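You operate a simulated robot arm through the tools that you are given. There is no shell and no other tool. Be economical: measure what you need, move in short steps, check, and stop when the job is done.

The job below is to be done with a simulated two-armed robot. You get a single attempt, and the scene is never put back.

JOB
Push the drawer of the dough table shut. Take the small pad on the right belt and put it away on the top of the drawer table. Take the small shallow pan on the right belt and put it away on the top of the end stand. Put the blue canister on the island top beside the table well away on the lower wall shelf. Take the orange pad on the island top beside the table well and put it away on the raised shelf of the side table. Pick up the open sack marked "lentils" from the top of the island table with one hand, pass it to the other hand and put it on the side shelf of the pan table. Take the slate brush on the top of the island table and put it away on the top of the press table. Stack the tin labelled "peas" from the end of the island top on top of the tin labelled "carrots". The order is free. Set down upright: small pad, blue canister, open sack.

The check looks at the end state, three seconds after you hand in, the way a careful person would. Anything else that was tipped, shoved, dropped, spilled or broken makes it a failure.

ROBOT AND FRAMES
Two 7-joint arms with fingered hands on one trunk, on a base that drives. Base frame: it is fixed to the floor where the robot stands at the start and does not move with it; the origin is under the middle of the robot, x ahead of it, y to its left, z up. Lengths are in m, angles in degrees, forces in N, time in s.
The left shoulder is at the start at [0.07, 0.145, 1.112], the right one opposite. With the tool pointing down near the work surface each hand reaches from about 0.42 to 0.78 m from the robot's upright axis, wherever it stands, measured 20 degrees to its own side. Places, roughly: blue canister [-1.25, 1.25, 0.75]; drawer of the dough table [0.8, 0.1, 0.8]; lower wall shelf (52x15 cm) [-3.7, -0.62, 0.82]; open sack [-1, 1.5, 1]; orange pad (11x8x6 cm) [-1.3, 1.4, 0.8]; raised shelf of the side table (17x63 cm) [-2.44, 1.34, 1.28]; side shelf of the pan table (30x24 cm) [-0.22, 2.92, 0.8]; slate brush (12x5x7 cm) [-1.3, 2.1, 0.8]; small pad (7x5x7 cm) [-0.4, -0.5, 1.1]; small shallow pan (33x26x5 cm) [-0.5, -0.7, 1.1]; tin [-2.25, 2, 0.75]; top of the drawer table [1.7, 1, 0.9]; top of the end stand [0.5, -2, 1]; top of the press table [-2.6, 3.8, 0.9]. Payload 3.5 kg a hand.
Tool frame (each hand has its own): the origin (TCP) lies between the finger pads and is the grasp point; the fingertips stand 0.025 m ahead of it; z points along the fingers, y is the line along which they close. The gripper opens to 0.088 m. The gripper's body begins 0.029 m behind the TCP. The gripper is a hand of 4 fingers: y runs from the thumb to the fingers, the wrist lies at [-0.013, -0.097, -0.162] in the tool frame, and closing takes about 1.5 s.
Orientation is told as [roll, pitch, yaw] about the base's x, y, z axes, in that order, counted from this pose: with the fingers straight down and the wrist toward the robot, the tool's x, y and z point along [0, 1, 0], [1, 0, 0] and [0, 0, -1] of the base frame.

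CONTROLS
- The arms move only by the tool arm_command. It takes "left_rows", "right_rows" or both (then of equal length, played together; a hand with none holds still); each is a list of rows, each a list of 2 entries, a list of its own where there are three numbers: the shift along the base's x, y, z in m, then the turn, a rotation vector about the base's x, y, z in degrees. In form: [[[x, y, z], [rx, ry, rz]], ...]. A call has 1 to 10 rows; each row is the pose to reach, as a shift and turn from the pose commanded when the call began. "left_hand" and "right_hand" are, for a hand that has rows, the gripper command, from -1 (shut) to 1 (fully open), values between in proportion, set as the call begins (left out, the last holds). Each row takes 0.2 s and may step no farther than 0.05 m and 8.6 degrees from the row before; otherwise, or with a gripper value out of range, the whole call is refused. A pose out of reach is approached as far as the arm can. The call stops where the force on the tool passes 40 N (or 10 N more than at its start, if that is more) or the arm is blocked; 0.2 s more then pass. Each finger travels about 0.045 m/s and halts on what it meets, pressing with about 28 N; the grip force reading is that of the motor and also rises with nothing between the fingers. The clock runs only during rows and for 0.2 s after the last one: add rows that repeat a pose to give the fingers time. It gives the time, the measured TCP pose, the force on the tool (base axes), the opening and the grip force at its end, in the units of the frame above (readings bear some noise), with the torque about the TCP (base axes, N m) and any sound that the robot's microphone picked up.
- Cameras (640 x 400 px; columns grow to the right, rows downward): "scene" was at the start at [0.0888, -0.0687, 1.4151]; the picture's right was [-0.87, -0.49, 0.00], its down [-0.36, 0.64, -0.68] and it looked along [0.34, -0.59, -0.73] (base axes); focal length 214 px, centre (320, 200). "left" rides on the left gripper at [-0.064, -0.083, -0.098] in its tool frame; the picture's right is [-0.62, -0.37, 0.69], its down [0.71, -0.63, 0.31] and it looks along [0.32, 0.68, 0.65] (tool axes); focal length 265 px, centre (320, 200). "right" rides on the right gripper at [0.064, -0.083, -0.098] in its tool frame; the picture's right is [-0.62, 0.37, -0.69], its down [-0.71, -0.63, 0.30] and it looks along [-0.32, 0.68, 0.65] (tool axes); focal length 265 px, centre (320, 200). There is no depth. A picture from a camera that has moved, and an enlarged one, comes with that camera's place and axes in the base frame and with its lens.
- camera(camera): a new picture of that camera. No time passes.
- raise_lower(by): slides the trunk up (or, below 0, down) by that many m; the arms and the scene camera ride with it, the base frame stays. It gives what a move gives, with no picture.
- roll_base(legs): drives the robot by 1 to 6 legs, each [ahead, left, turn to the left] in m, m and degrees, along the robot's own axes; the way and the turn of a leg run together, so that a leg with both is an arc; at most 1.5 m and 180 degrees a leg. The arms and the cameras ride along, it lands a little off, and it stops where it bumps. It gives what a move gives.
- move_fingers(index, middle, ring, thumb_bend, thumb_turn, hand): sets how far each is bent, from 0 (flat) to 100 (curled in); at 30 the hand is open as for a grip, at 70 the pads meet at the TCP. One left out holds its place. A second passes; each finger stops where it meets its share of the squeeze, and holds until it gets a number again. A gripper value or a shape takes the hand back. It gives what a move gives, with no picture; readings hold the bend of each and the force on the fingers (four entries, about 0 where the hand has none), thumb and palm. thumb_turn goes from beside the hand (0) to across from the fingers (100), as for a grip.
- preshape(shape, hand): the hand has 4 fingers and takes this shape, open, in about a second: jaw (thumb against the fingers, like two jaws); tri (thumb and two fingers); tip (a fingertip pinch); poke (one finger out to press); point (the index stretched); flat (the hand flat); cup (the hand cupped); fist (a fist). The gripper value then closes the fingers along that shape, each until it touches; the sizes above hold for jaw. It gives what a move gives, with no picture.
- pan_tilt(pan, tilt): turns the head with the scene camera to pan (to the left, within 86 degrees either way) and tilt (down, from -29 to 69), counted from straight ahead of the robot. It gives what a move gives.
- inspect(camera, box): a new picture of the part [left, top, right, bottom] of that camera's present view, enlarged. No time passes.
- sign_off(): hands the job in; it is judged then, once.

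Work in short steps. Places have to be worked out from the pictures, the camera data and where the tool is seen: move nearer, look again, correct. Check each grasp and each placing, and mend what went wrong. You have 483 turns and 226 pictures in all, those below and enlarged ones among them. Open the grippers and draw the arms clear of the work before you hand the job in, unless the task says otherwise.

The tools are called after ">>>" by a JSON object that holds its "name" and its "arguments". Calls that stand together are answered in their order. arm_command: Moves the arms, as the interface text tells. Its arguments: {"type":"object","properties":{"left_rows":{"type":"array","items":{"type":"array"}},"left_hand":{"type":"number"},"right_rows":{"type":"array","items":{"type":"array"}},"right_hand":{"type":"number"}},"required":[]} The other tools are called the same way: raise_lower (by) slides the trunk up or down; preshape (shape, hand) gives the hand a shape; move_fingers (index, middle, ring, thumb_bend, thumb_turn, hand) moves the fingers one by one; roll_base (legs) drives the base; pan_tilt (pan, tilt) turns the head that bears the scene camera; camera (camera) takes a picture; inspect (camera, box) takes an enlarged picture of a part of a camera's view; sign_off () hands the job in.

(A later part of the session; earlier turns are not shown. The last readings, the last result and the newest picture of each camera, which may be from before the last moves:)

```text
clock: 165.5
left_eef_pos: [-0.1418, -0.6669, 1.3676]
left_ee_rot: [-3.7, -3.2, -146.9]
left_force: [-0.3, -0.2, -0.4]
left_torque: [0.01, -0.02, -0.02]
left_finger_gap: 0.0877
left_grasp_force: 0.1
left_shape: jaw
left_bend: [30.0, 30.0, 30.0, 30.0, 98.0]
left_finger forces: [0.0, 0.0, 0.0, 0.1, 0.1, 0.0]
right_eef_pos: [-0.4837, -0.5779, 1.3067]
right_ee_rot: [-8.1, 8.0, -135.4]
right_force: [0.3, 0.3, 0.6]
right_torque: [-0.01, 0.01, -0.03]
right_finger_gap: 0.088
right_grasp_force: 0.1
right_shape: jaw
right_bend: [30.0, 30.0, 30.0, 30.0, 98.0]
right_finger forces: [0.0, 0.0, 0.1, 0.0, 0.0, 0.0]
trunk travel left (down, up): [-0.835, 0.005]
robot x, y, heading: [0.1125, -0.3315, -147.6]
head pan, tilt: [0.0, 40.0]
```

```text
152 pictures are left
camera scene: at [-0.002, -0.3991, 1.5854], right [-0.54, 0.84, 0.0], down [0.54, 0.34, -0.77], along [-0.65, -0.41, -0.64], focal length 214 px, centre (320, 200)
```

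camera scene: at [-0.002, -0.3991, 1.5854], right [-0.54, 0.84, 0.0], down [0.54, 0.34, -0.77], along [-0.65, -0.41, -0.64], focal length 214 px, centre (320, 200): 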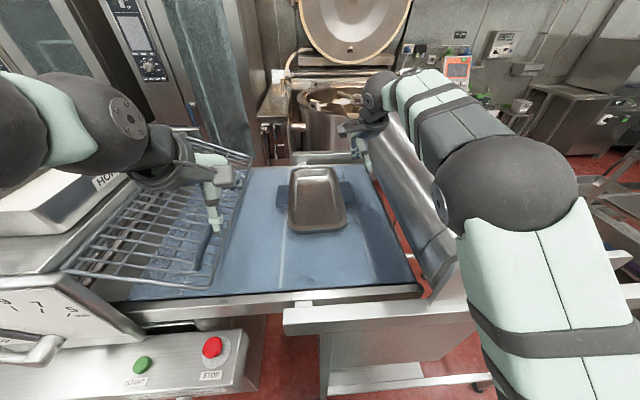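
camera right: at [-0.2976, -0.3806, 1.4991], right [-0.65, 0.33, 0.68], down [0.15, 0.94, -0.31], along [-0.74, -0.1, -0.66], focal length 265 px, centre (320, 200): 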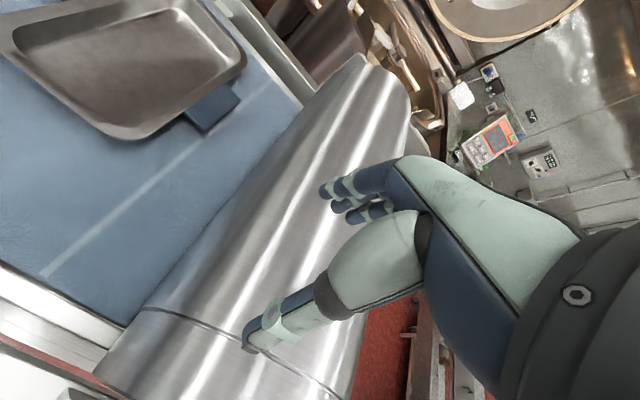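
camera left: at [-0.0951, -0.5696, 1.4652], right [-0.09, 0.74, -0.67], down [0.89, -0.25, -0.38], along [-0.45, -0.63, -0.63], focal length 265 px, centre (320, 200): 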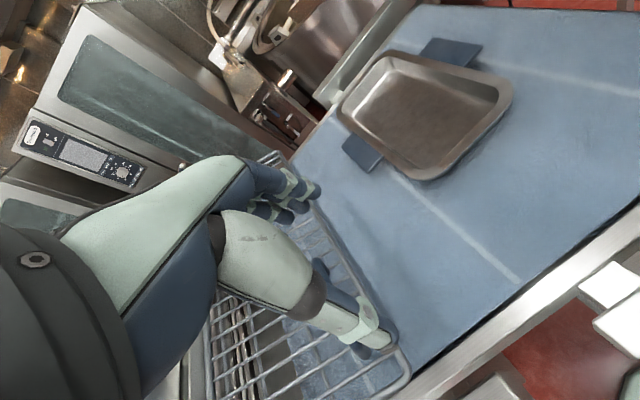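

The right hand is now near the right tab at z 1.31 in a better elbow posture. I raise it slightly and yaw on to +90° relative to my heading.

>>> {"name": "arm_command", "arguments": {"right_rows": [[[0, 0, 0.02], [0, 0, 8]], [[0, 0, 0.04], [0, 0, 16]], [[0, 0, 0.06], [0, 0, 24]], [[0, 0, 0.06], [0, 0, 32]], [[0, 0, 0.06], [0, 0, 40]], [[0, 0, 0.06], [0, 0, 48]], [[0, 0, 0.06], [0, 0, 56]], [[0, 0, 0.06], [0, 0, 64]], [[0, 0, 0.06], [0, 0, 71]], [[0, 0, 0.06], [0, 0, 78]]]}}

>>> {"name": "camera", "arguments": {"camera": "scene"}}

>>> {"name": "camera", "arguments": {"camera": "right"}}

```text
clock: 167.4
left_eef_pos: [-0.1415, -0.6662, 1.3666]
left_ee_rot: [-3.7, -3.2, -146.8]
left_force: [0.0, 0.6, -0.2]
left_torque: [0.01, 0.0, -0.03]
left_finger_gap: 0.0877
left_grasp_force: 0.1
left_shape: jaw
left_bend: [30.0, 30.0, 30.0, 30.0, 98.0]
left_finger forces: [0.0, 0.0, 0.0, 0.1, 0.0, 0.1]
right_eef_pos: [-0.4726, -0.5779, 1.3632]
right_ee_rot: [-9.1, 6.4, -72.1]
right_force: [6.5, -36.3, -26.1]
right_torque: [1.11, 2.13, -2.69]
right_finger_gap: 0.0881
right_grasp_force: 0.1
right_shape: jaw
right_bend: [30.0, 30.0, 30.0, 30.0, 98.0]
right_finger forces: [0.0, 0.1, 0.1, 0.0, 0.1, 0.1]
right hand out of reach, approached as far as the arm can: row 7, 8, 9
trunk travel left (down, up): [-0.835, 0.005]
robot x, y, heading: [0.1155, -0.3233, -147.6]
head pan, tilt: [0.0, 40.0]
stopped in row 9 (right hand): the force on the tool passed its limit at 271 N (the readings are from after the stop); the commanded pose is now the measured one
```

```text
151 pictures are left
camera scene: at [-0.0025, -0.399, 1.5853], right [-0.54, 0.84, 0.0], down [0.54, 0.34, -0.77], along [-0.65, -0.41, -0.64], focal length 214 px, centre (320, 200)
```

scene: 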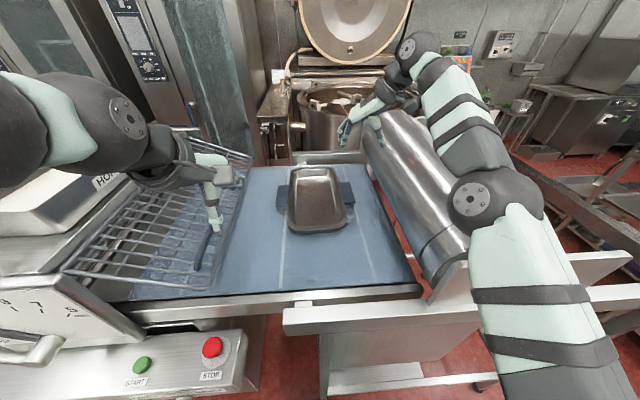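

```text
150 pictures are left
camera right: at [-0.4203, -0.4838, 1.4589], right [-0.34, -0.59, 0.74], down [-0.92, 0.38, -0.12], along [-0.21, -0.71, -0.67], focal length 265 px, centre (320, 200)
```

right: 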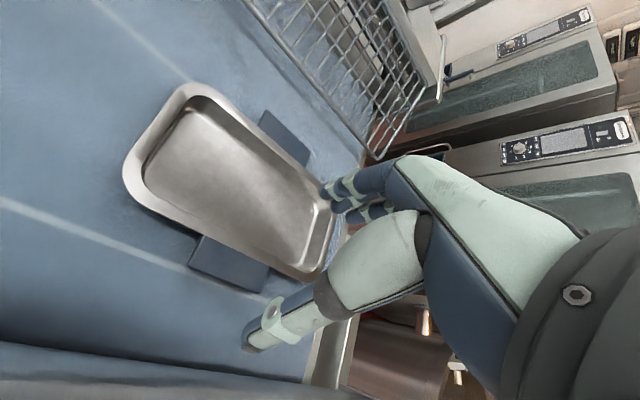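

The right wrist met the drum hard; I back out the same way, shifting away from the drum and yawing back to the facing direction.

>>> {"name": "arm_command", "arguments": {"right_rows": [[[0.005, -0.015, 0], [0, 0, -7]], [[0.01, -0.025, 0.0], [0, 0, -15]], [[0.015, -0.03, 0.01], [0, 0, -23]], [[0.015, -0.03, 0.02], [0, 0, -31]], [[0.015, -0.03, 0.03], [0, 0, -39]], [[0.015, -0.03, 0.03], [0, 0, -47]], [[0.015, -0.03, 0.03], [0, 0, -55]], [[0.015, -0.03, 0.03], [0, 0, -63]], [[0.015, -0.03, 0.03], [0, 0, -71]], [[0.015, -0.03, 0.03], [0, 0, -75]]]}}

>>> {"name": "camera", "arguments": {"camera": "scene"}}

```text
clock: 169.6
left_eef_pos: [-0.1421, -0.6677, 1.3668]
left_ee_rot: [-3.7, -3.1, -146.9]
left_force: [0.0, -1.1, 0.7]
left_torque: [-0.02, 0.01, -0.02]
left_finger_gap: 0.0878
left_grasp_force: 0.0
left_shape: jaw
left_bend: [30.0, 30.0, 30.0, 30.0, 98.0]
left_finger forces: [0.0, 0.1, 0.0, 0.1, 0.1, 0.1]
right_eef_pos: [-0.4545, -0.6077, 1.3921]
right_ee_rot: [-9.0, 6.7, -146.7]
right_force: [0.4, -0.5, -0.2]
right_torque: [0.02, 0.01, 0.01]
right_finger_gap: 0.0881
right_grasp_force: 0.0
right_shape: jaw
right_bend: [30.0, 30.0, 30.0, 30.0, 98.0]
right_finger forces: [0.0, 0.1, 0.1, 0.0, 0.0, 0.0]
trunk travel left (down, up): [-0.835, 0.005]
robot x, y, heading: [0.1126, -0.3277, -147.8]
head pan, tilt: [0.0, 40.0]
```

```text
149 pictures are left
camera scene: at [-0.0019, -0.4001, 1.5853], right [-0.54, 0.84, 0.0], down [0.54, 0.35, -0.77], along [-0.65, -0.41, -0.64], focal length 214 px, centre (320, 200)
```

scene: 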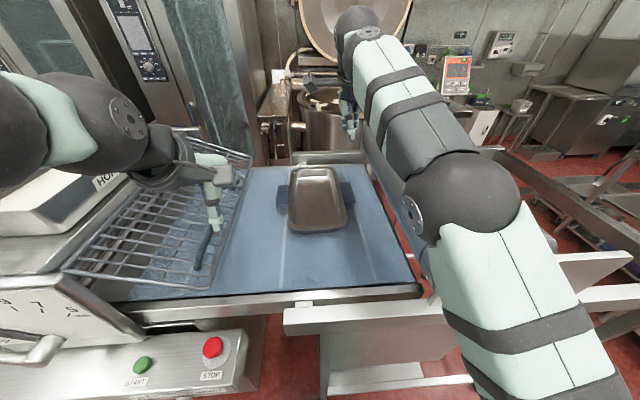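

Both arms are free again. New plan: grip the near wall of the pan with both hands side by side, fingers inside and thumbs outside, tool tilted a little forward. I bring both hands above the near rim.

>>> {"name": "arm_command", "arguments": {"left_rows": [[[-0.025, 0, 0], [-1.5, 1.2, 0]], [[-0.05, 0, 0], [-3, 2.5, 0]], [[-0.075, -0.002, 0], [-4.5, 3.8, 0]], [[-0.1, -0.004, -0.01], [-6, 5, 0]], [[-0.125, -0.006, -0.03], [-7.5, 6.4, 0]], [[-0.15, -0.008, -0.05], [-9, 7.7, 0]], [[-0.175, -0.009, -0.07], [-9.5, 8.2, 0]], [[-0.194, -0.01, -0.097], [-9.5, 8.2, 0]]], "right_rows": [[[0.007, 0.002, -0.01], [-2.4, 1.7, 0]], [[0.015, 0.005, -0.02], [-4.8, 3.4, 0]], [[0.022, 0.007, -0.035], [-7.2, 5.1, 0]], [[0.03, 0.01, -0.05], [-9.6, 6.8, 0]], [[0.037, 0.012, -0.07], [-12, 8.5, 0]], [[0.045, 0.014, -0.09], [-14.4, 10.2, 0]], [[0.052, 0.017, -0.11], [-16.8, 11.9, 0]], [[0.059, 0.019, -0.122], [-19.2, 13.6, 0]]]}}

>>> {"name": "camera", "arguments": {"camera": "scene"}}

>>> {"name": "camera", "arguments": {"camera": "left"}}

>>> {"name": "camera", "arguments": {"camera": "right"}}

```text
clock: 171.4
left_eef_pos: [-0.323, -0.6716, 1.2859]
left_ee_rot: [0.1, -15.0, -148.3]
left_force: [1.1, 0.2, -0.4]
left_torque: [-0.06, 0.11, -0.16]
left_finger_gap: 0.0878
left_grasp_force: 0.1
left_shape: jaw
left_bend: [30.0, 30.0, 30.0, 30.0, 98.0]
left_finger forces: [0.1, 0.0, 0.1, 0.1, 0.1, 0.0]
right_eef_pos: [-0.4098, -0.5837, 1.2765]
right_ee_rot: [-1.2, -13.9, -148.8]
right_force: [-1.9, -0.7, -0.3]
right_torque: [0.02, -0.22, -0.04]
right_finger_gap: 0.0877
right_grasp_force: 0.1
right_shape: jaw
right_bend: [30.0, 30.0, 30.0, 30.0, 98.0]
right_finger forces: [0.0, 0.1, 0.0, 0.0, 0.0, 0.1]
trunk travel left (down, up): [-0.835, 0.005]
robot x, y, heading: [0.1134, -0.3286, -147.4]
head pan, tilt: [0.0, 40.0]
stopped in row 8 (left hand): the force on the tool passed its limit at 74 N (the readings are from after the stop); the commanded pose is now the measured one
```

```text
148 pictures are left
camera scene: at [-0.0039, -0.3989, 1.5853], right [-0.54, 0.84, 0.0], down [0.54, 0.34, -0.77], along [-0.65, -0.41, -0.64], focal length 214 px, centre (320, 200)
```

scene: 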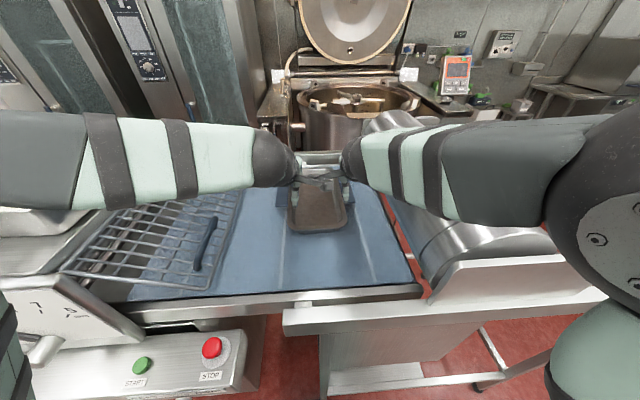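

```text
147 pictures are left
camera left: at [-0.2663, -0.5614, 1.3594], right [-0.18, 0.62, -0.77], down [0.83, -0.33, -0.46], along [-0.53, -0.71, -0.45], focal length 265 px, centre (320, 200)
```

left: 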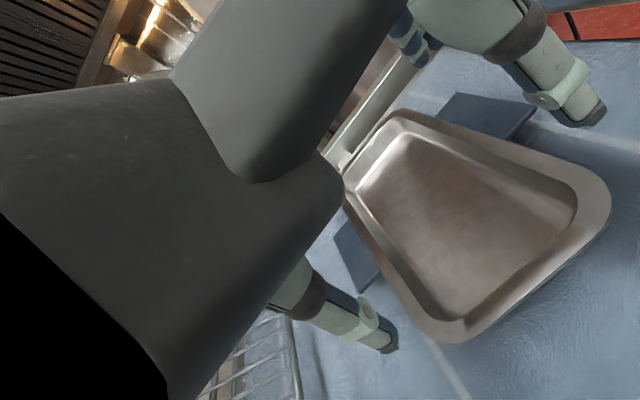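

```text
146 pictures are left
camera right: at [-0.2887, -0.5867, 1.3503], right [-0.48, 0.42, 0.77], down [0.09, 0.9, -0.43], along [-0.88, -0.13, -0.46], focal length 265 px, centre (320, 200)
```

right: 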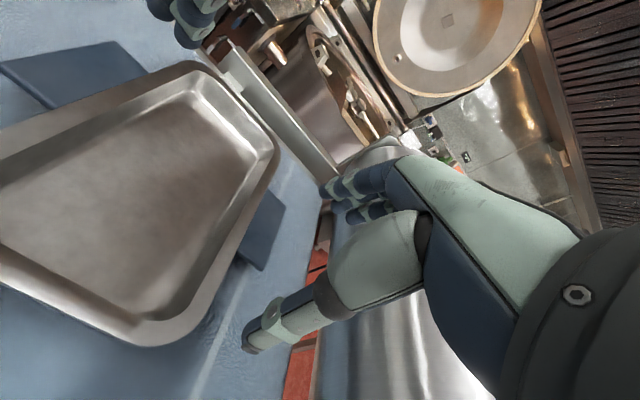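

The two hands touch each other when side by side. I move the right arm up and away, and will try the near-wall grip with the left hand alone, judging the pan's weight from the readings.

>>> {"name": "arm_command", "arguments": {"right_rows": [[[0, 0.02, 0.03], [0, 0, 0]], [[0, 0.045, 0.06], [0, 0, 0]], [[0.001, 0.075, 0.09], [0, 0, 0]], [[0.002, 0.11, 0.115], [0, 0, 0]], [[0.003, 0.145, 0.12], [0, 0, 0]], [[0.003, 0.18, 0.12], [0, 0, 0]]]}}

>>> {"name": "arm_command", "arguments": {"left_rows": [[[-0.022, 0.02, -0.01], [0, 0, 0]], [[-0.045, 0.036, -0.03], [0, 0, 0]], [[-0.045, 0.036, -0.06], [0, 0, 0]]]}}

>>> {"name": "camera", "arguments": {"camera": "left"}}

>>> {"name": "camera", "arguments": {"camera": "right"}}

```text
clock: 172.8
left_eef_pos: [-0.3237, -0.6701, 1.2862]
left_ee_rot: [0.1, -15.1, -148.3]
left_force: [-0.4, 0.6, 1.1]
left_torque: [-0.01, 0.0, 0.02]
left_finger_gap: 0.0879
left_grasp_force: 0.1
left_shape: jaw
left_bend: [30.0, 30.0, 30.0, 30.0, 98.0]
left_finger forces: [0.0, 0.0, 0.0, 0.0, 0.0, 0.0]
right_eef_pos: [-0.407, -0.4008, 1.3977]
right_ee_rot: [-1.2, -14.0, -148.8]
right_force: [-0.6, 0.9, 0.1]
right_torque: [0.02, 0.0, 0.02]
right_finger_gap: 0.0879
right_grasp_force: 0.1
right_shape: jaw
right_bend: [30.0, 30.0, 30.0, 30.0, 98.0]
right_finger forces: [0.1, 0.1, 0.0, 0.0, 0.0, 0.0]
trunk travel left (down, up): [-0.835, 0.005]
robot x, y, heading: [0.1079, -0.3266, -147.3]
head pan, tilt: [0.0, 40.0]
```

```text
clock: 173.6
left_eef_pos: [-0.368, -0.6369, 1.2267]
left_ee_rot: [-0.1, -15.2, -148.3]
left_force: [-0.5, 0.0, 0.5]
left_torque: [0.01, 0.02, 0.02]
left_finger_gap: 0.0878
left_grasp_force: 0.0
left_shape: jaw
left_bend: [30.0, 30.0, 30.0, 30.0, 98.0]
left_finger forces: [0.1, 0.0, 0.1, 0.0, 0.0, 0.0]
right_eef_pos: [-0.4069, -0.4045, 1.3978]
right_ee_rot: [-1.3, -13.8, -148.8]
right_force: [0.2, 0.2, 0.1]
right_torque: [-0.01, 0.02, -0.02]
right_finger_gap: 0.088
right_grasp_force: 0.0
right_shape: jaw
right_bend: [30.0, 30.0, 30.0, 30.0, 98.0]
right_finger forces: [0.0, 0.0, 0.0, 0.1, 0.1, 0.0]
trunk travel left (down, up): [-0.835, 0.005]
robot x, y, heading: [0.1146, -0.3292, -147.4]
head pan, tilt: [0.0, 40.0]
```

```text
145 pictures are left
camera left: at [-0.3113, -0.5266, 1.3002], right [-0.18, 0.62, -0.76], down [0.83, -0.33, -0.46], along [-0.54, -0.71, -0.45], focal length 265 px, centre (320, 200)
```

left: 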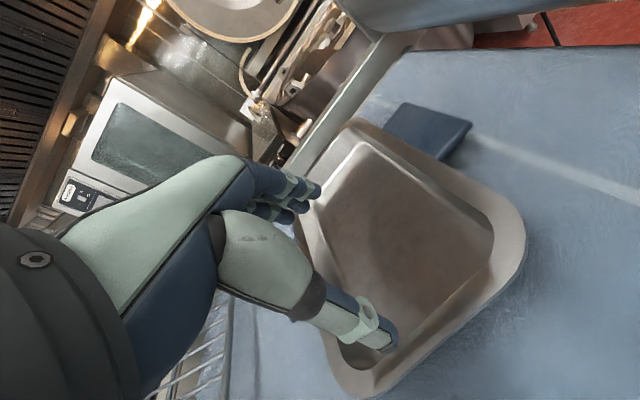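

```text
144 pictures are left
camera right: at [-0.2838, -0.407, 1.4711], right [-0.47, 0.42, 0.77], down [0.09, 0.9, -0.43], along [-0.88, -0.13, -0.46], focal length 265 px, centre (320, 200)
```

right: 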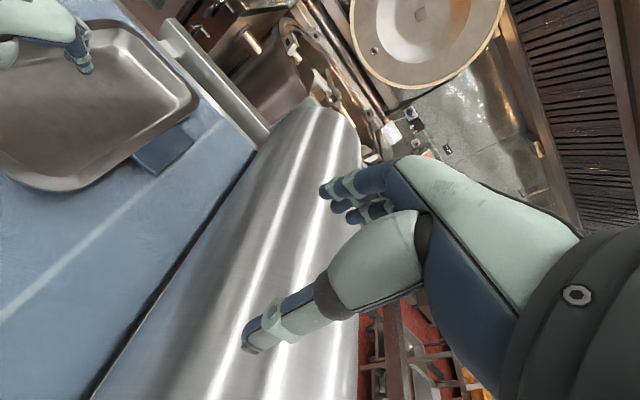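

The near rim's middle is at (-0.345, -0.63), right under the jaws: thumb outside, fingers inside. I descend to just below rim height and close.

>>> {"name": "arm_command", "arguments": {"left_rows": [[[0, 0, -0.035], [0, 0, 0]], [[0, 0, -0.07], [0, 0, 0]], [[0, 0, -0.09], [0, 0, 0]], [[0, 0, -0.096], [0, 0, 0]]]}}

>>> {"name": "camera", "arguments": {"camera": "left"}}

>>> {"name": "camera", "arguments": {"camera": "right"}}

```text
clock: 174.6
left_eef_pos: [-0.3649, -0.636, 1.1362]
left_ee_rot: [-0.1, -16.0, -148.0]
left_force: [-2.6, -3.2, 22.2]
left_torque: [0.52, -0.8, -0.02]
left_finger_gap: 0.0863
left_grasp_force: 0.1
left_shape: jaw
left_bend: [30.0, 30.0, 30.0, 30.0, 99.0]
left_finger forces: [0.1, 0.1, 0.0, 0.1, 22.5, 0.0]
right_eef_pos: [-0.4042, -0.4019, 1.3982]
right_ee_rot: [-1.2, -14.0, -148.8]
right_force: [0.6, 0.7, -1.0]
right_torque: [0.03, -0.02, 0.01]
right_finger_gap: 0.0882
right_grasp_force: 0.1
right_shape: jaw
right_bend: [30.0, 30.0, 30.0, 30.0, 98.0]
right_finger forces: [0.1, 0.0, 0.1, 0.0, 0.0, 0.0]
trunk travel left (down, up): [-0.835, 0.005]
robot x, y, heading: [0.1118, -0.3276, -147.4]
head pan, tilt: [0.0, 40.0]
```

```text
143 pictures are left
camera left: at [-0.3073, -0.5248, 1.2077], right [-0.19, 0.62, -0.77], down [0.82, -0.33, -0.47], along [-0.54, -0.72, -0.44], focal length 265 px, centre (320, 200)
```

left: 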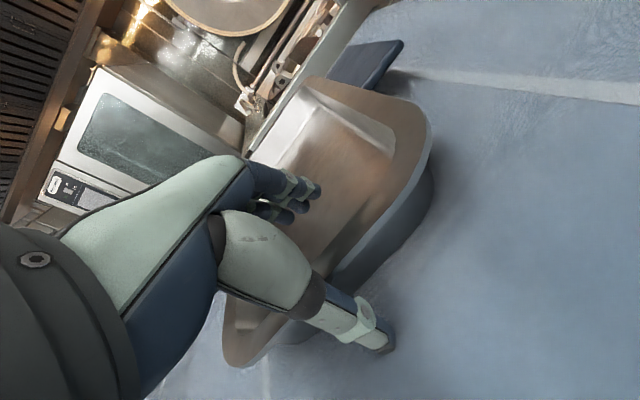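

```text
142 pictures are left
camera right: at [-0.2807, -0.4035, 1.4727], right [-0.47, 0.42, 0.77], down [0.09, 0.9, -0.43], along [-0.88, -0.14, -0.46], focal length 265 px, centre (320, 200)
```

right: 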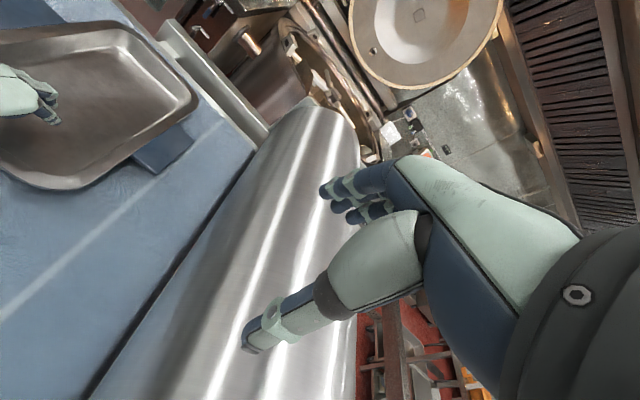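

The thumb is outside the pan and touches the belt; fingers are inside. I raise a centimetre and close.

>>> {"name": "arm_command", "arguments": {"left_rows": [[[0, 0, 0.01], [0, 0, 0]], [[0, 0, 0.01], [0, 0, 0]]]}}

>>> {"name": "arm_command", "arguments": {"left_rows": [[[0, 0, 0], [0, 0, 0]], [[0, 0, 0], [0, 0, 0]], [[0, 0, 0], [0, 0, 0]], [[0, 0, 0], [0, 0, 0]], [[0, 0, 0], [0, 0, 0]], [[0, 0, 0], [0, 0, 0]], [[0, 0, 0], [0, 0, 0]], [[0, 0, 0], [0, 0, 0]], [[0, 0, 0], [0, 0, 0]]], "left_hand": -1}}

>>> {"name": "camera", "arguments": {"camera": "left"}}

>>> {"name": "inspect", "arguments": {"camera": "scene", "box": [240, 140, 400, 260]}}

```text
clock: 175.2
left_eef_pos: [-0.3648, -0.6334, 1.1402]
left_ee_rot: [0.1, -15.0, -148.3]
left_force: [0.0, 1.0, 0.1]
left_torque: [0.0, -0.02, 0.0]
left_finger_gap: 0.0874
left_grasp_force: 0.0
left_shape: jaw
left_bend: [30.0, 30.0, 30.0, 30.0, 98.0]
left_finger forces: [0.0, 0.0, 0.0, 0.0, 0.0, 0.0]
right_eef_pos: [-0.4052, -0.4026, 1.3978]
right_ee_rot: [-1.2, -13.9, -148.8]
right_force: [0.2, -0.6, 0.1]
right_torque: [0.01, 0.03, 0.02]
right_finger_gap: 0.088
right_grasp_force: 0.1
right_shape: jaw
right_bend: [30.0, 30.0, 30.0, 30.0, 98.0]
right_finger forces: [0.0, 0.0, 0.0, 0.0, 0.0, 0.0]
trunk travel left (down, up): [-0.835, 0.005]
robot x, y, heading: [0.1163, -0.3306, -147.2]
head pan, tilt: [0.0, 40.0]
```

```text
clock: 177.2
left_eef_pos: [-0.3646, -0.6343, 1.1396]
left_ee_rot: [-0.1, -15.1, -148.2]
left_force: [1.2, 0.8, -0.2]
left_torque: [-0.09, 0.15, 0.01]
left_finger_gap: 0.0087
left_grasp_force: 27.7
left_shape: jaw
left_bend: [70.0, 70.0, 70.0, 77.0, 100.0]
left_finger forces: [14.3, 4.9, 0.0, 0.0, 21.0, 0.1]
right_eef_pos: [-0.4066, -0.4037, 1.399]
right_ee_rot: [-1.3, -13.9, -148.7]
right_force: [-0.1, 0.2, 0.9]
right_torque: [0.01, -0.03, 0.0]
right_finger_gap: 0.088
right_grasp_force: 0.1
right_shape: jaw
right_bend: [30.0, 30.0, 30.0, 30.0, 98.0]
right_finger forces: [0.0, 0.0, 0.0, 0.0, 0.0, 0.0]
trunk travel left (down, up): [-0.835, 0.005]
robot x, y, heading: [0.1134, -0.3274, -147.7]
head pan, tilt: [0.0, 40.0]
```

```text
141 pictures are left
camera left: at [-0.308, -0.5256, 1.2135], right [-0.18, 0.62, -0.76], down [0.83, -0.33, -0.46], along [-0.54, -0.71, -0.45], focal length 265 px, centre (320, 200)
```

left: 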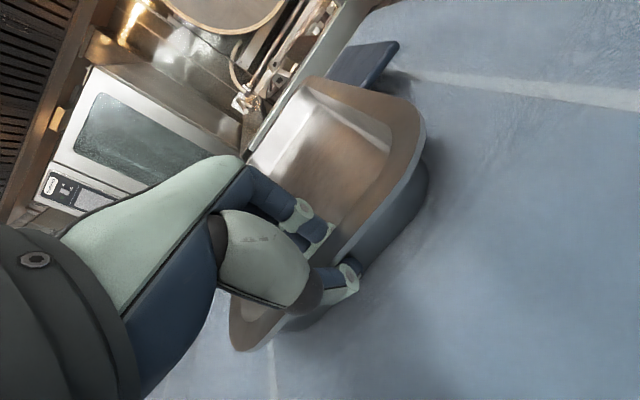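

```text
3.33 times, centred on (320, 200) of scene
camera zoom: at [-0.0018, -0.3996, 1.5854], right [-0.54, 0.84, 0.0], down [0.54, 0.35, -0.77], along [-0.65, -0.41, -0.64], focal length 715 px, centre (320, 200)
```

zoom: 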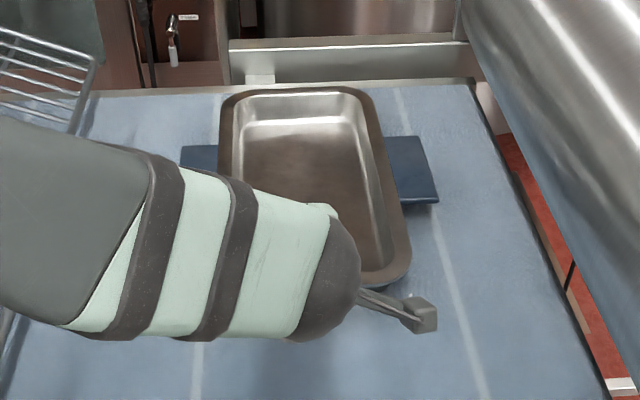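

The wall is pinched. I lift 2.5 cm as a test and read force and torque.

>>> {"name": "arm_command", "arguments": {"left_rows": [[[0, 0, 0.008], [0, 0, 0]], [[0, 0, 0.016], [0, 0, 0]], [[0, 0, 0.025], [0, 0, 0]], [[0, 0, 0.025], [0, 0, 0]]]}}

>>> {"name": "camera", "arguments": {"camera": "left"}}

>>> {"name": "camera", "arguments": {"camera": "right"}}

```text
clock: 178.2
left_eef_pos: [-0.3669, -0.6358, 1.1658]
left_ee_rot: [0.0, -15.0, -148.3]
left_force: [0.9, 1.5, -2.5]
left_torque: [0.02, -0.01, 0.01]
left_finger_gap: 0.008
left_grasp_force: 27.8
left_shape: jaw
left_bend: [70.0, 70.0, 70.0, 77.0, 100.0]
left_finger forces: [13.7, 5.0, 0.0, 0.0, 19.1, 0.1]
right_eef_pos: [-0.4054, -0.4033, 1.3977]
right_ee_rot: [-1.2, -14.0, -148.9]
right_force: [-0.4, 0.6, -0.4]
right_torque: [-0.01, 0.0, -0.03]
right_finger_gap: 0.0883
right_grasp_force: 0.1
right_shape: jaw
right_bend: [30.0, 30.0, 30.0, 30.0, 98.0]
right_finger forces: [0.0, 0.0, 0.0, 0.0, 0.0, 0.0]
trunk travel left (down, up): [-0.835, 0.005]
robot x, y, heading: [0.1121, -0.3307, -147.4]
head pan, tilt: [0.0, 40.0]
```

```text
139 pictures are left
camera left: at [-0.3091, -0.5261, 1.2391], right [-0.18, 0.62, -0.76], down [0.83, -0.33, -0.46], along [-0.54, -0.71, -0.45], focal length 265 px, centre (320, 200)
```

left: 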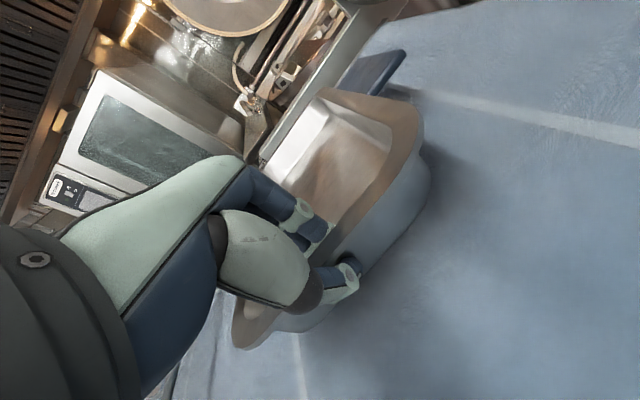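

```text
138 pictures are left
camera right: at [-0.284, -0.4062, 1.4711], right [-0.47, 0.42, 0.77], down [0.09, 0.9, -0.43], along [-0.88, -0.13, -0.46], focal length 265 px, centre (320, 200)
```

right: 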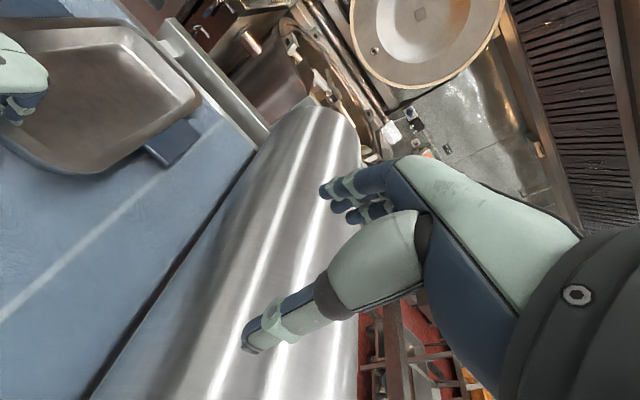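

Only about 2.5 N is carried and the far end still rests, so one hand can't hold the moment. I'll use this grip just to tilt the pan, letting the right hand pinch the right tab flat. First I set it down and regrip nearer the left corner to leave room.

>>> {"name": "arm_command", "arguments": {"left_rows": [[[0, 0, -0.012], [0, 0, 0]], [[0, 0, -0.025], [0, 0, 0]], [[0, 0, -0.025], [0, 0, 0]]]}}

>>> {"name": "arm_command", "arguments": {"left_rows": [[[0, 0, 0], [0, 0, 0]], [[0, 0, 0], [0, 0, 0]], [[0, 0, 0], [0, 0, 0]], [[0, 0, 0], [0, 0, 0]], [[0, 0, 0.02], [0, 0, 0]], [[0, 0, 0.055], [0, 0, 0]], [[0.015, -0.024, 0.06], [0, 0, 0]], [[0.03, -0.047, 0.05], [0, 0, 0]], [[0.03, -0.047, 0.02], [0, 0, 0]], [[0.03, -0.047, 0.0], [0, 0, 0]]], "left_hand": 1}}

>>> {"name": "camera", "arguments": {"camera": "left"}}

```text
clock: 179.0
left_eef_pos: [-0.3667, -0.6361, 1.1411]
left_ee_rot: [0.1, -15.1, -148.2]
left_force: [0.3, 0.3, -0.9]
left_torque: [-0.06, 0.17, 0.0]
left_finger_gap: 0.0083
left_grasp_force: 27.4
left_shape: jaw
left_bend: [70.0, 70.0, 70.0, 77.0, 100.0]
left_finger forces: [14.4, 6.0, 0.0, 0.0, 21.1, 0.0]
right_eef_pos: [-0.4054, -0.404, 1.3974]
right_ee_rot: [-1.3, -14.0, -148.7]
right_force: [-0.1, 0.7, -0.1]
right_torque: [0.03, 0.0, -0.04]
right_finger_gap: 0.088
right_grasp_force: 0.1
right_shape: jaw
right_bend: [30.0, 30.0, 30.0, 30.0, 98.0]
right_finger forces: [0.0, 0.1, 0.0, 0.1, 0.0, 0.0]
trunk travel left (down, up): [-0.835, 0.005]
robot x, y, heading: [0.1142, -0.3268, -147.7]
head pan, tilt: [0.0, 40.0]
```

```text
clock: 181.2
left_eef_pos: [-0.3377, -0.6826, 1.1433]
left_ee_rot: [0.0, -15.4, -148.2]
left_force: [0.0, 1.1, 4.7]
left_torque: [-0.28, 0.2, -0.02]
left_finger_gap: 0.0875
left_grasp_force: 0.1
left_shape: jaw
left_bend: [30.0, 30.0, 27.0, 30.0, 98.0]
left_finger forces: [0.0, 0.0, 5.1, 0.0, 0.1, 0.0]
right_eef_pos: [-0.4062, -0.4013, 1.3983]
right_ee_rot: [-1.1, -13.9, -148.8]
right_force: [-0.4, 0.3, 0.4]
right_torque: [0.0, 0.01, 0.0]
right_finger_gap: 0.088
right_grasp_force: 0.1
right_shape: jaw
right_bend: [30.0, 30.0, 30.0, 30.0, 98.0]
right_finger forces: [0.0, 0.0, 0.0, 0.1, 0.0, 0.1]
trunk travel left (down, up): [-0.835, 0.005]
robot x, y, heading: [0.1106, -0.3261, -147.4]
head pan, tilt: [0.0, 40.0]
```

```text
137 pictures are left
camera left: at [-0.2798, -0.5721, 1.2151], right [-0.18, 0.62, -0.77], down [0.82, -0.33, -0.46], along [-0.54, -0.71, -0.45], focal length 265 px, centre (320, 200)
```

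left: 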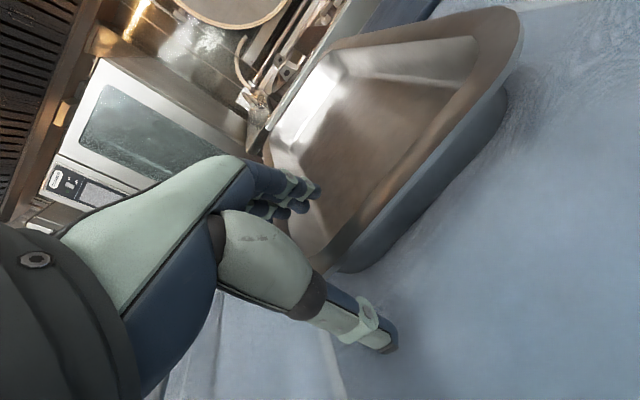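

The outer finger sits on the corner of the rim. I shift 1.5 cm back toward the middle and close.

>>> {"name": "arm_command", "arguments": {"left_rows": [[[0, 0, 0.015], [0, 0, 0]], [[-0.009, 0.014, 0.015], [0, 0, 0]], [[-0.009, 0.014, 0.0], [0, 0, 0]]]}}

>>> {"name": "arm_command", "arguments": {"left_rows": [[[0, 0, 0], [0, 0, 0]], [[0, 0, 0], [0, 0, 0]], [[0, 0, 0], [0, 0, 0]], [[0, 0, 0], [0, 0, 0]], [[0, 0, 0], [0, 0, 0]], [[0, 0, 0], [0, 0, 0]], [[0, 0, 0], [0, 0, 0]], [[0, 0, 0], [0, 0, 0]]], "left_hand": -1}}

```text
clock: 182.0
left_eef_pos: [-0.3465, -0.6701, 1.1396]
left_ee_rot: [0.0, -15.1, -148.2]
left_force: [0.1, -0.7, 0.0]
left_torque: [0.01, 0.0, -0.01]
left_finger_gap: 0.0875
left_grasp_force: 0.1
left_shape: jaw
left_bend: [30.0, 30.0, 30.0, 30.0, 98.0]
left_finger forces: [0.0, 0.1, 0.1, 0.1, 0.1, 0.0]
right_eef_pos: [-0.407, -0.4043, 1.3967]
right_ee_rot: [-1.1, -13.9, -148.8]
right_force: [0.0, -0.2, -0.2]
right_torque: [0.04, -0.01, -0.01]
right_finger_gap: 0.0881
right_grasp_force: 0.1
right_shape: jaw
right_bend: [30.0, 30.0, 30.0, 30.0, 98.0]
right_finger forces: [0.0, 0.1, 0.0, 0.1, 0.0, 0.0]
trunk travel left (down, up): [-0.835, 0.005]
robot x, y, heading: [0.112, -0.3261, -147.4]
head pan, tilt: [0.0, 40.0]
```

```text
clock: 183.8
left_eef_pos: [-0.347, -0.6696, 1.138]
left_ee_rot: [0.0, -15.1, -148.3]
left_force: [1.7, -0.1, -0.5]
left_torque: [-0.12, 0.18, 0.02]
left_finger_gap: 0.0047
left_grasp_force: 28.1
left_shape: jaw
left_bend: [70.0, 70.0, 70.0, 78.0, 100.0]
left_finger forces: [15.2, 7.3, 0.3, 0.0, 24.5, 0.1]
right_eef_pos: [-0.4059, -0.4037, 1.3979]
right_ee_rot: [-1.3, -13.9, -148.8]
right_force: [-0.1, 0.8, 0.2]
right_torque: [-0.01, 0.03, 0.03]
right_finger_gap: 0.088
right_grasp_force: 0.1
right_shape: jaw
right_bend: [30.0, 30.0, 30.0, 30.0, 98.0]
right_finger forces: [0.1, 0.0, 0.1, 0.0, 0.0, 0.1]
trunk travel left (down, up): [-0.835, 0.005]
robot x, y, heading: [0.1109, -0.3251, -147.5]
head pan, tilt: [0.0, 40.0]
```

Grip is good. I raise the near end about 13 cm in an arc, pitching the hand with the pan.

>>> {"name": "arm_command", "arguments": {"left_rows": [[[0, 0, 0.02], [2.2, -3.5, 0]], [[-0.003, -0.002, 0.042], [4.5, -7, 0]], [[-0.007, -0.004, 0.063], [6.7, -10.5, 0]], [[-0.011, -0.007, 0.085], [9, -14, 0]], [[-0.017, -0.011, 0.106], [11.2, -17.5, 0]], [[-0.024, -0.015, 0.127], [13.5, -21, 0]], [[-0.024, -0.015, 0.127], [13.5, -21, 0]]]}}

>>> {"name": "camera", "arguments": {"camera": "right"}}

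>>> {"name": "camera", "arguments": {"camera": "scene"}}

>>> {"name": "camera", "arguments": {"camera": "left"}}

```text
clock: 185.4
left_eef_pos: [-0.37, -0.6852, 1.2686]
left_ee_rot: [-0.4, 10.0, -148.3]
left_force: [-1.5, 0.6, -2.1]
left_torque: [-0.02, 0.11, 0.03]
left_finger_gap: 0.0046
left_grasp_force: 28.2
left_shape: jaw
left_bend: [70.0, 70.0, 70.0, 78.0, 100.0]
left_finger forces: [17.0, 6.9, 0.2, 0.0, 22.8, 0.0]
right_eef_pos: [-0.4058, -0.4042, 1.3977]
right_ee_rot: [-1.4, -13.9, -148.7]
right_force: [0.8, 0.2, 0.4]
right_torque: [-0.01, 0.04, 0.02]
right_finger_gap: 0.088
right_grasp_force: 0.1
right_shape: jaw
right_bend: [30.0, 30.0, 30.0, 30.0, 98.0]
right_finger forces: [0.1, 0.0, 0.0, 0.0, 0.1, 0.0]
trunk travel left (down, up): [-0.835, 0.005]
robot x, y, heading: [0.1145, -0.3247, -147.3]
head pan, tilt: [0.0, 40.0]
```

```text
136 pictures are left
camera right: at [-0.2839, -0.4062, 1.4711], right [-0.47, 0.42, 0.77], down [0.09, 0.9, -0.43], along [-0.88, -0.13, -0.46], focal length 265 px, centre (320, 200)
```

right: 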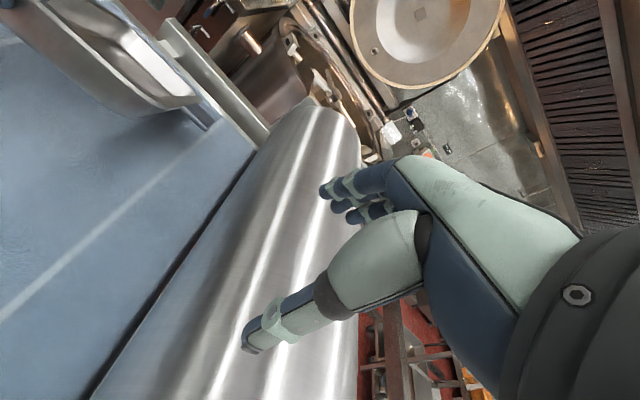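

```text
135 pictures are left
camera scene: at [-0.002, -0.3999, 1.5853], right [-0.54, 0.84, 0.0], down [0.54, 0.35, -0.77], along [-0.65, -0.41, -0.64], focal length 214 px, centre (320, 200)
```

scene: 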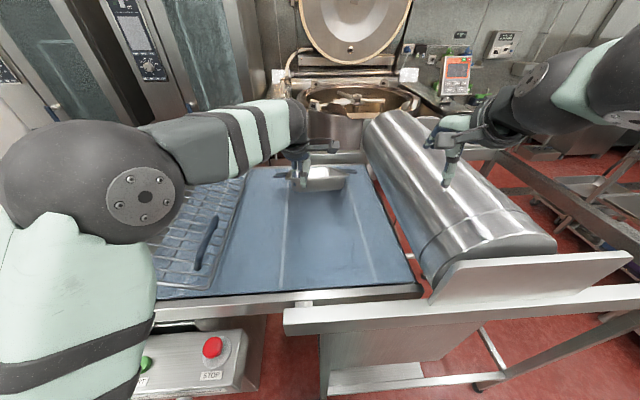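

```text
134 pictures are left
camera left: at [-0.3472, -0.597, 1.3797], right [0.08, 0.78, -0.61], down [0.95, -0.25, -0.2], along [-0.31, -0.57, -0.76], focal length 265 px, centre (320, 200)
```

left: 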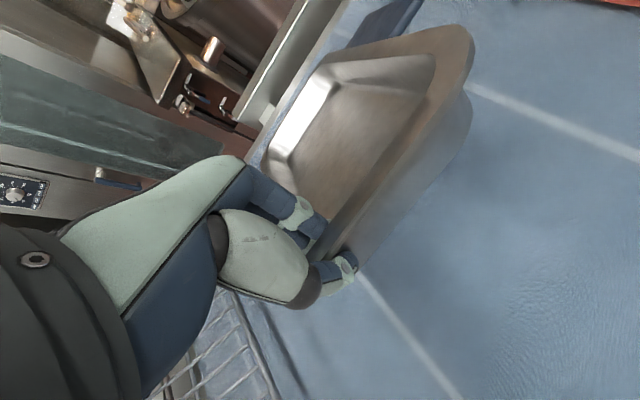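

The pan is tilted about 25° and follows the hand firmly. I bring the right hand, pitched about 65° forward, to a spot just behind the right tab's near edge.

>>> {"name": "arm_command", "arguments": {"right_rows": [[[-0.002, -0.01, 0], [-4, 6.2, 0]], [[-0.005, -0.02, 0], [-8, 12.4, 0]], [[-0.008, -0.035, 0], [-12, 18.6, 0]], [[-0.012, -0.05, 0], [-16, 24.8, 0]], [[-0.018, -0.065, -0.01], [-20, 31, 0]], [[-0.024, -0.085, -0.02], [-24, 37.2, 0]], [[-0.03, -0.105, -0.035], [-27.5, 43, 0]], [[-0.036, -0.125, -0.06], [-27.5, 43, 0]], [[-0.04, -0.14, -0.09], [-27.5, 43, 0]]]}}

>>> {"name": "camera", "arguments": {"camera": "right"}}

>>> {"name": "camera", "arguments": {"camera": "scene"}}

```text
clock: 187.4
left_eef_pos: [-0.3701, -0.6855, 1.2669]
left_ee_rot: [-0.4, 9.9, -148.3]
left_force: [1.3, -0.2, -1.4]
left_torque: [-0.03, 0.11, 0.02]
left_finger_gap: 0.0047
left_grasp_force: 27.3
left_shape: jaw
left_bend: [70.0, 70.0, 70.0, 78.0, 100.0]
left_finger forces: [16.2, 6.8, 0.2, 0.0, 23.9, 0.0]
right_eef_pos: [-0.4485, -0.547, 1.3058]
right_ee_rot: [1.3, -64.9, -150.6]
right_force: [-0.5, -0.1, 0.2]
right_torque: [0.02, 0.02, 0.01]
right_finger_gap: 0.0878
right_grasp_force: 0.0
right_shape: jaw
right_bend: [30.0, 30.0, 30.0, 30.0, 98.0]
right_finger forces: [0.1, 0.0, 0.0, 0.0, 0.0, 0.0]
trunk travel left (down, up): [-0.835, 0.005]
robot x, y, heading: [0.1107, -0.3294, -147.4]
head pan, tilt: [0.0, 40.0]
```

```text
133 pictures are left
camera right: at [-0.3082, -0.5393, 1.273], right [0.09, 0.78, 0.62], down [-0.37, 0.6, -0.71], along [-0.93, -0.17, 0.34], focal length 265 px, centre (320, 200)
```

right: 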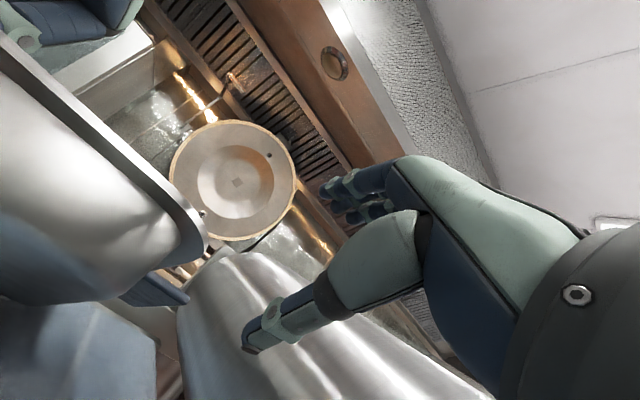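

```text
132 pictures are left
camera scene: at [-0.0032, -0.401, 1.5852], right [-0.54, 0.84, 0.0], down [0.54, 0.35, -0.77], along [-0.65, -0.41, -0.64], focal length 214 px, centre (320, 200)
```

scene: 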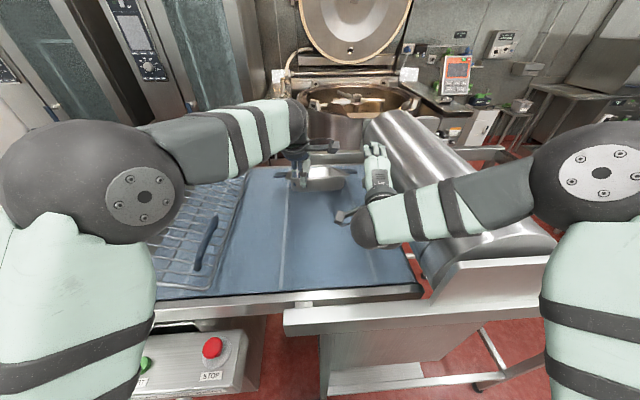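

The tab is visible at left in the right camera. I enlarge to fix its position.

>>> {"name": "inspect", "arguments": {"camera": "right", "box": [40, 200, 280, 350]}}

>>> {"name": "inspect", "arguments": {"camera": "scene", "box": [270, 120, 410, 220]}}

```text
2.67 times, centred on (160, 275) of right
camera zoom: at [-0.3082, -0.5393, 1.273], right [0.09, 0.78, 0.62], down [-0.37, 0.6, -0.71], along [-0.93, -0.17, 0.34], focal length 708 px, centre (747, 0)
```

zoom: 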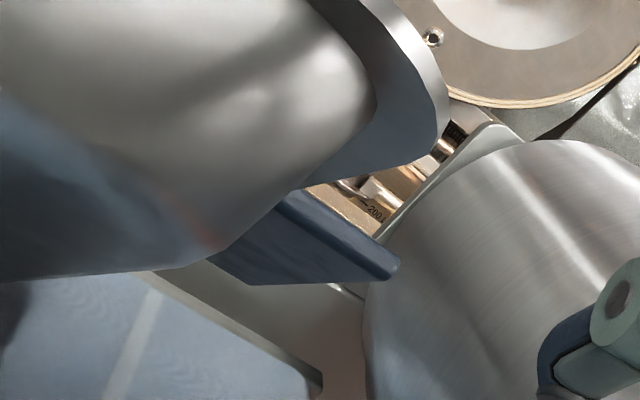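

```text
4.00 times, centred on (340, 170) of scene
camera zoom: at [-0.0032, -0.401, 1.5852], right [-0.54, 0.84, 0.0], down [0.54, 0.35, -0.77], along [-0.65, -0.41, -0.64], focal length 858 px, centre (240, 320)
```

zoom: 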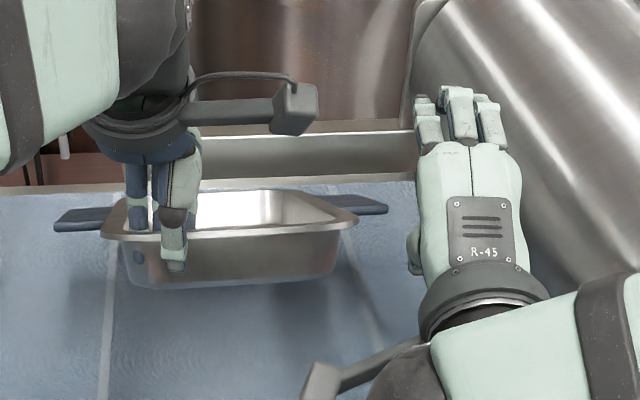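

The tab's near edge is at about fwd 0.67, lateral -0.095, z 1.23. I line up behind it and slide the open jaws over the tab.

>>> {"name": "arm_command", "arguments": {"right_rows": [[[-0.007, -0.018, -0.024], [0, 0, 0]], [[-0.0146, -0.0366, -0.048], [0, 0, 0]], [[-0.034, -0.049, -0.059], [0, 0, 0]], [[-0.053, -0.061, -0.07], [0, 0, 0]], [[-0.072, -0.073, -0.08], [0, 0, 0]]]}}

>>> {"name": "camera", "arguments": {"camera": "right"}}

>>> {"name": "inspect", "arguments": {"camera": "scene", "box": [270, 120, 410, 220]}}

```text
clock: 188.6
left_eef_pos: [-0.3701, -0.6865, 1.2678]
left_ee_rot: [-0.5, 9.9, -148.2]
left_force: [1.6, 0.0, -0.9]
left_torque: [-0.16, 0.21, 0.17]
left_finger_gap: 0.0056
left_grasp_force: 27.7
left_shape: jaw
left_bend: [70.0, 70.0, 70.0, 80.0, 98.0]
left_finger forces: [22.1, 3.6, 0.0, 0.0, 26.4, 0.1]
right_eef_pos: [-0.5179, -0.6189, 1.2257]
right_ee_rot: [1.1, -64.6, -150.2]
right_force: [-0.8, 0.3, 0.1]
right_torque: [-0.01, -0.02, 0.03]
right_finger_gap: 0.0879
right_grasp_force: 0.1
right_shape: jaw
right_bend: [30.0, 30.0, 30.0, 30.0, 98.0]
right_finger forces: [0.0, 0.0, 0.0, 0.0, 0.0, 0.1]
trunk travel left (down, up): [-0.835, 0.005]
robot x, y, heading: [0.1127, -0.3248, -147.6]
head pan, tilt: [0.0, 40.0]
```

```text
129 pictures are left
camera right: at [-0.3789, -0.6107, 1.1915], right [0.09, 0.78, 0.62], down [-0.37, 0.61, -0.71], along [-0.93, -0.17, 0.34], focal length 265 px, centre (320, 200)
```

right: 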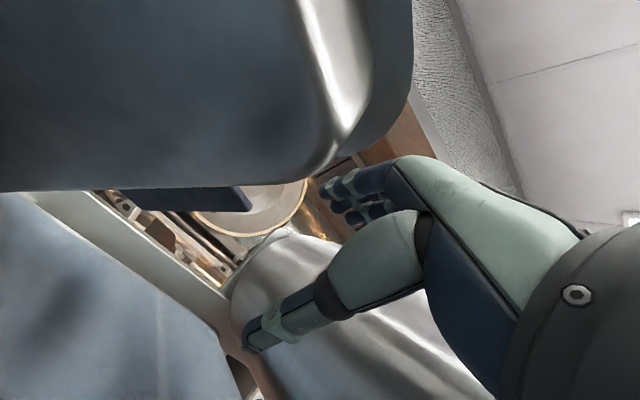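

```text
4.00 times, centred on (340, 170) of scene
camera zoom: at [-0.0025, -0.4011, 1.5852], right [-0.54, 0.84, 0.0], down [0.54, 0.35, -0.77], along [-0.65, -0.41, -0.64], focal length 858 px, centre (240, 320)
```

zoom: 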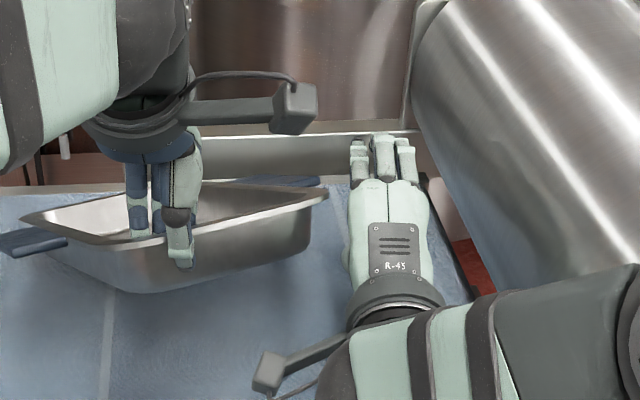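

The right hand's camera bracket nudged the pan's wall and swung it a little in the left grip. I withdraw the right hand; since the pan only weighs about half a kilo, a central left-hand grip carried steeply tilted should hold by itself.

>>> {"name": "arm_command", "arguments": {"right_rows": [[[0.025, 0.016, 0.01], [0, 0, 0]], [[0.055, 0.035, 0.022], [0, 0, 0]], [[0.06, 0.06, 0.06], [0, 0, 0]], [[0.065, 0.09, 0.1], [4, -6.2, 0]], [[0.07, 0.12, 0.14], [8, -12.4, 0]], [[0.08, 0.15, 0.17], [12, -18.6, 0]], [[0.09, 0.18, 0.18], [16, -24.8, 0]], [[0.1, 0.2, 0.18], [20, -31, 0]], [[0.11, 0.215, 0.18], [24, -37.2, 0]], [[0.11, 0.215, 0.18], [27.5, -43, 0]]]}}

>>> {"name": "arm_command", "arguments": {"left_rows": [[[0.007, 0.004, -0.02], [-2.2, 3.5, 0]], [[0.013, 0.008, -0.042], [-4.5, 7, 0]], [[0.017, 0.011, -0.063], [-6.7, 10.5, 0]], [[0.02, 0.013, -0.085], [-9, 14, 0]], [[0.023, 0.015, -0.106], [-11.2, 17.5, 0]], [[0.024, 0.015, -0.127], [-13.5, 21, 0]], [[0.024, 0.015, -0.127], [-13.5, 21, 0]]]}}

>>> {"name": "camera", "arguments": {"camera": "scene"}}

>>> {"name": "camera", "arguments": {"camera": "left"}}

```text
refused: row 4 steps farther than a row can; nothing moved
```

```text
clock: 190.2
left_eef_pos: [-0.3457, -0.6712, 1.1392]
left_ee_rot: [0.0, -15.2, -148.2]
left_force: [0.2, -0.1, -0.6]
left_torque: [-0.34, 0.19, 0.15]
left_finger_gap: 0.0057
left_grasp_force: 28.5
left_shape: jaw
left_bend: [70.0, 70.0, 70.0, 80.0, 98.0]
left_finger forces: [18.9, 7.6, 0.0, 0.0, 27.2, 0.1]
right_eef_pos: [-0.5185, -0.618, 1.2264]
right_ee_rot: [1.2, -64.9, -150.5]
right_force: [0.1, -0.3, -0.1]
right_torque: [0.0, -0.02, 0.01]
right_finger_gap: 0.0878
right_grasp_force: 0.1
right_shape: jaw
right_bend: [30.0, 30.0, 30.0, 30.0, 98.0]
right_finger forces: [0.0, 0.0, 0.0, 0.1, 0.0, 0.0]
trunk travel left (down, up): [-0.835, 0.005]
robot x, y, heading: [0.1138, -0.3311, -147.7]
head pan, tilt: [0.0, 40.0]
```

```text
127 pictures are left
camera scene: at [-0.0015, -0.3997, 1.5854], right [-0.54, 0.84, 0.0], down [0.54, 0.35, -0.77], along [-0.65, -0.41, -0.64], focal length 214 px, centre (320, 200)
```

scene: 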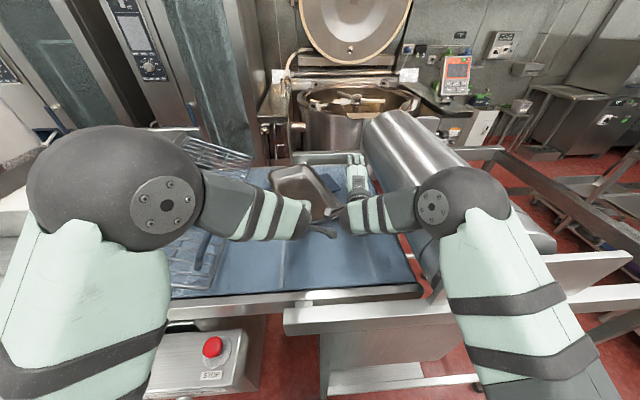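

```text
126 pictures are left
camera left: at [-0.2889, -0.5602, 1.2134], right [-0.18, 0.62, -0.76], down [0.83, -0.33, -0.46], along [-0.54, -0.71, -0.45], focal length 265 px, centre (320, 200)
```

left: 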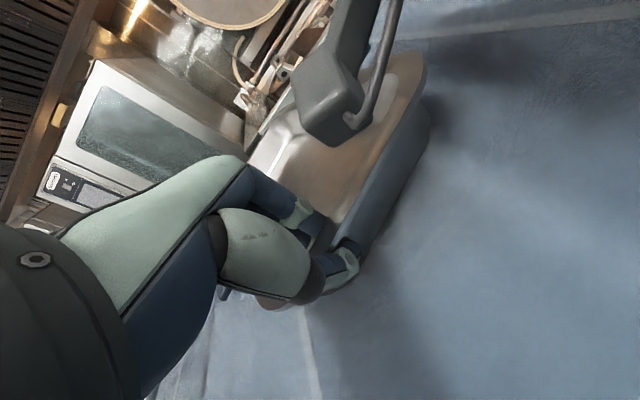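

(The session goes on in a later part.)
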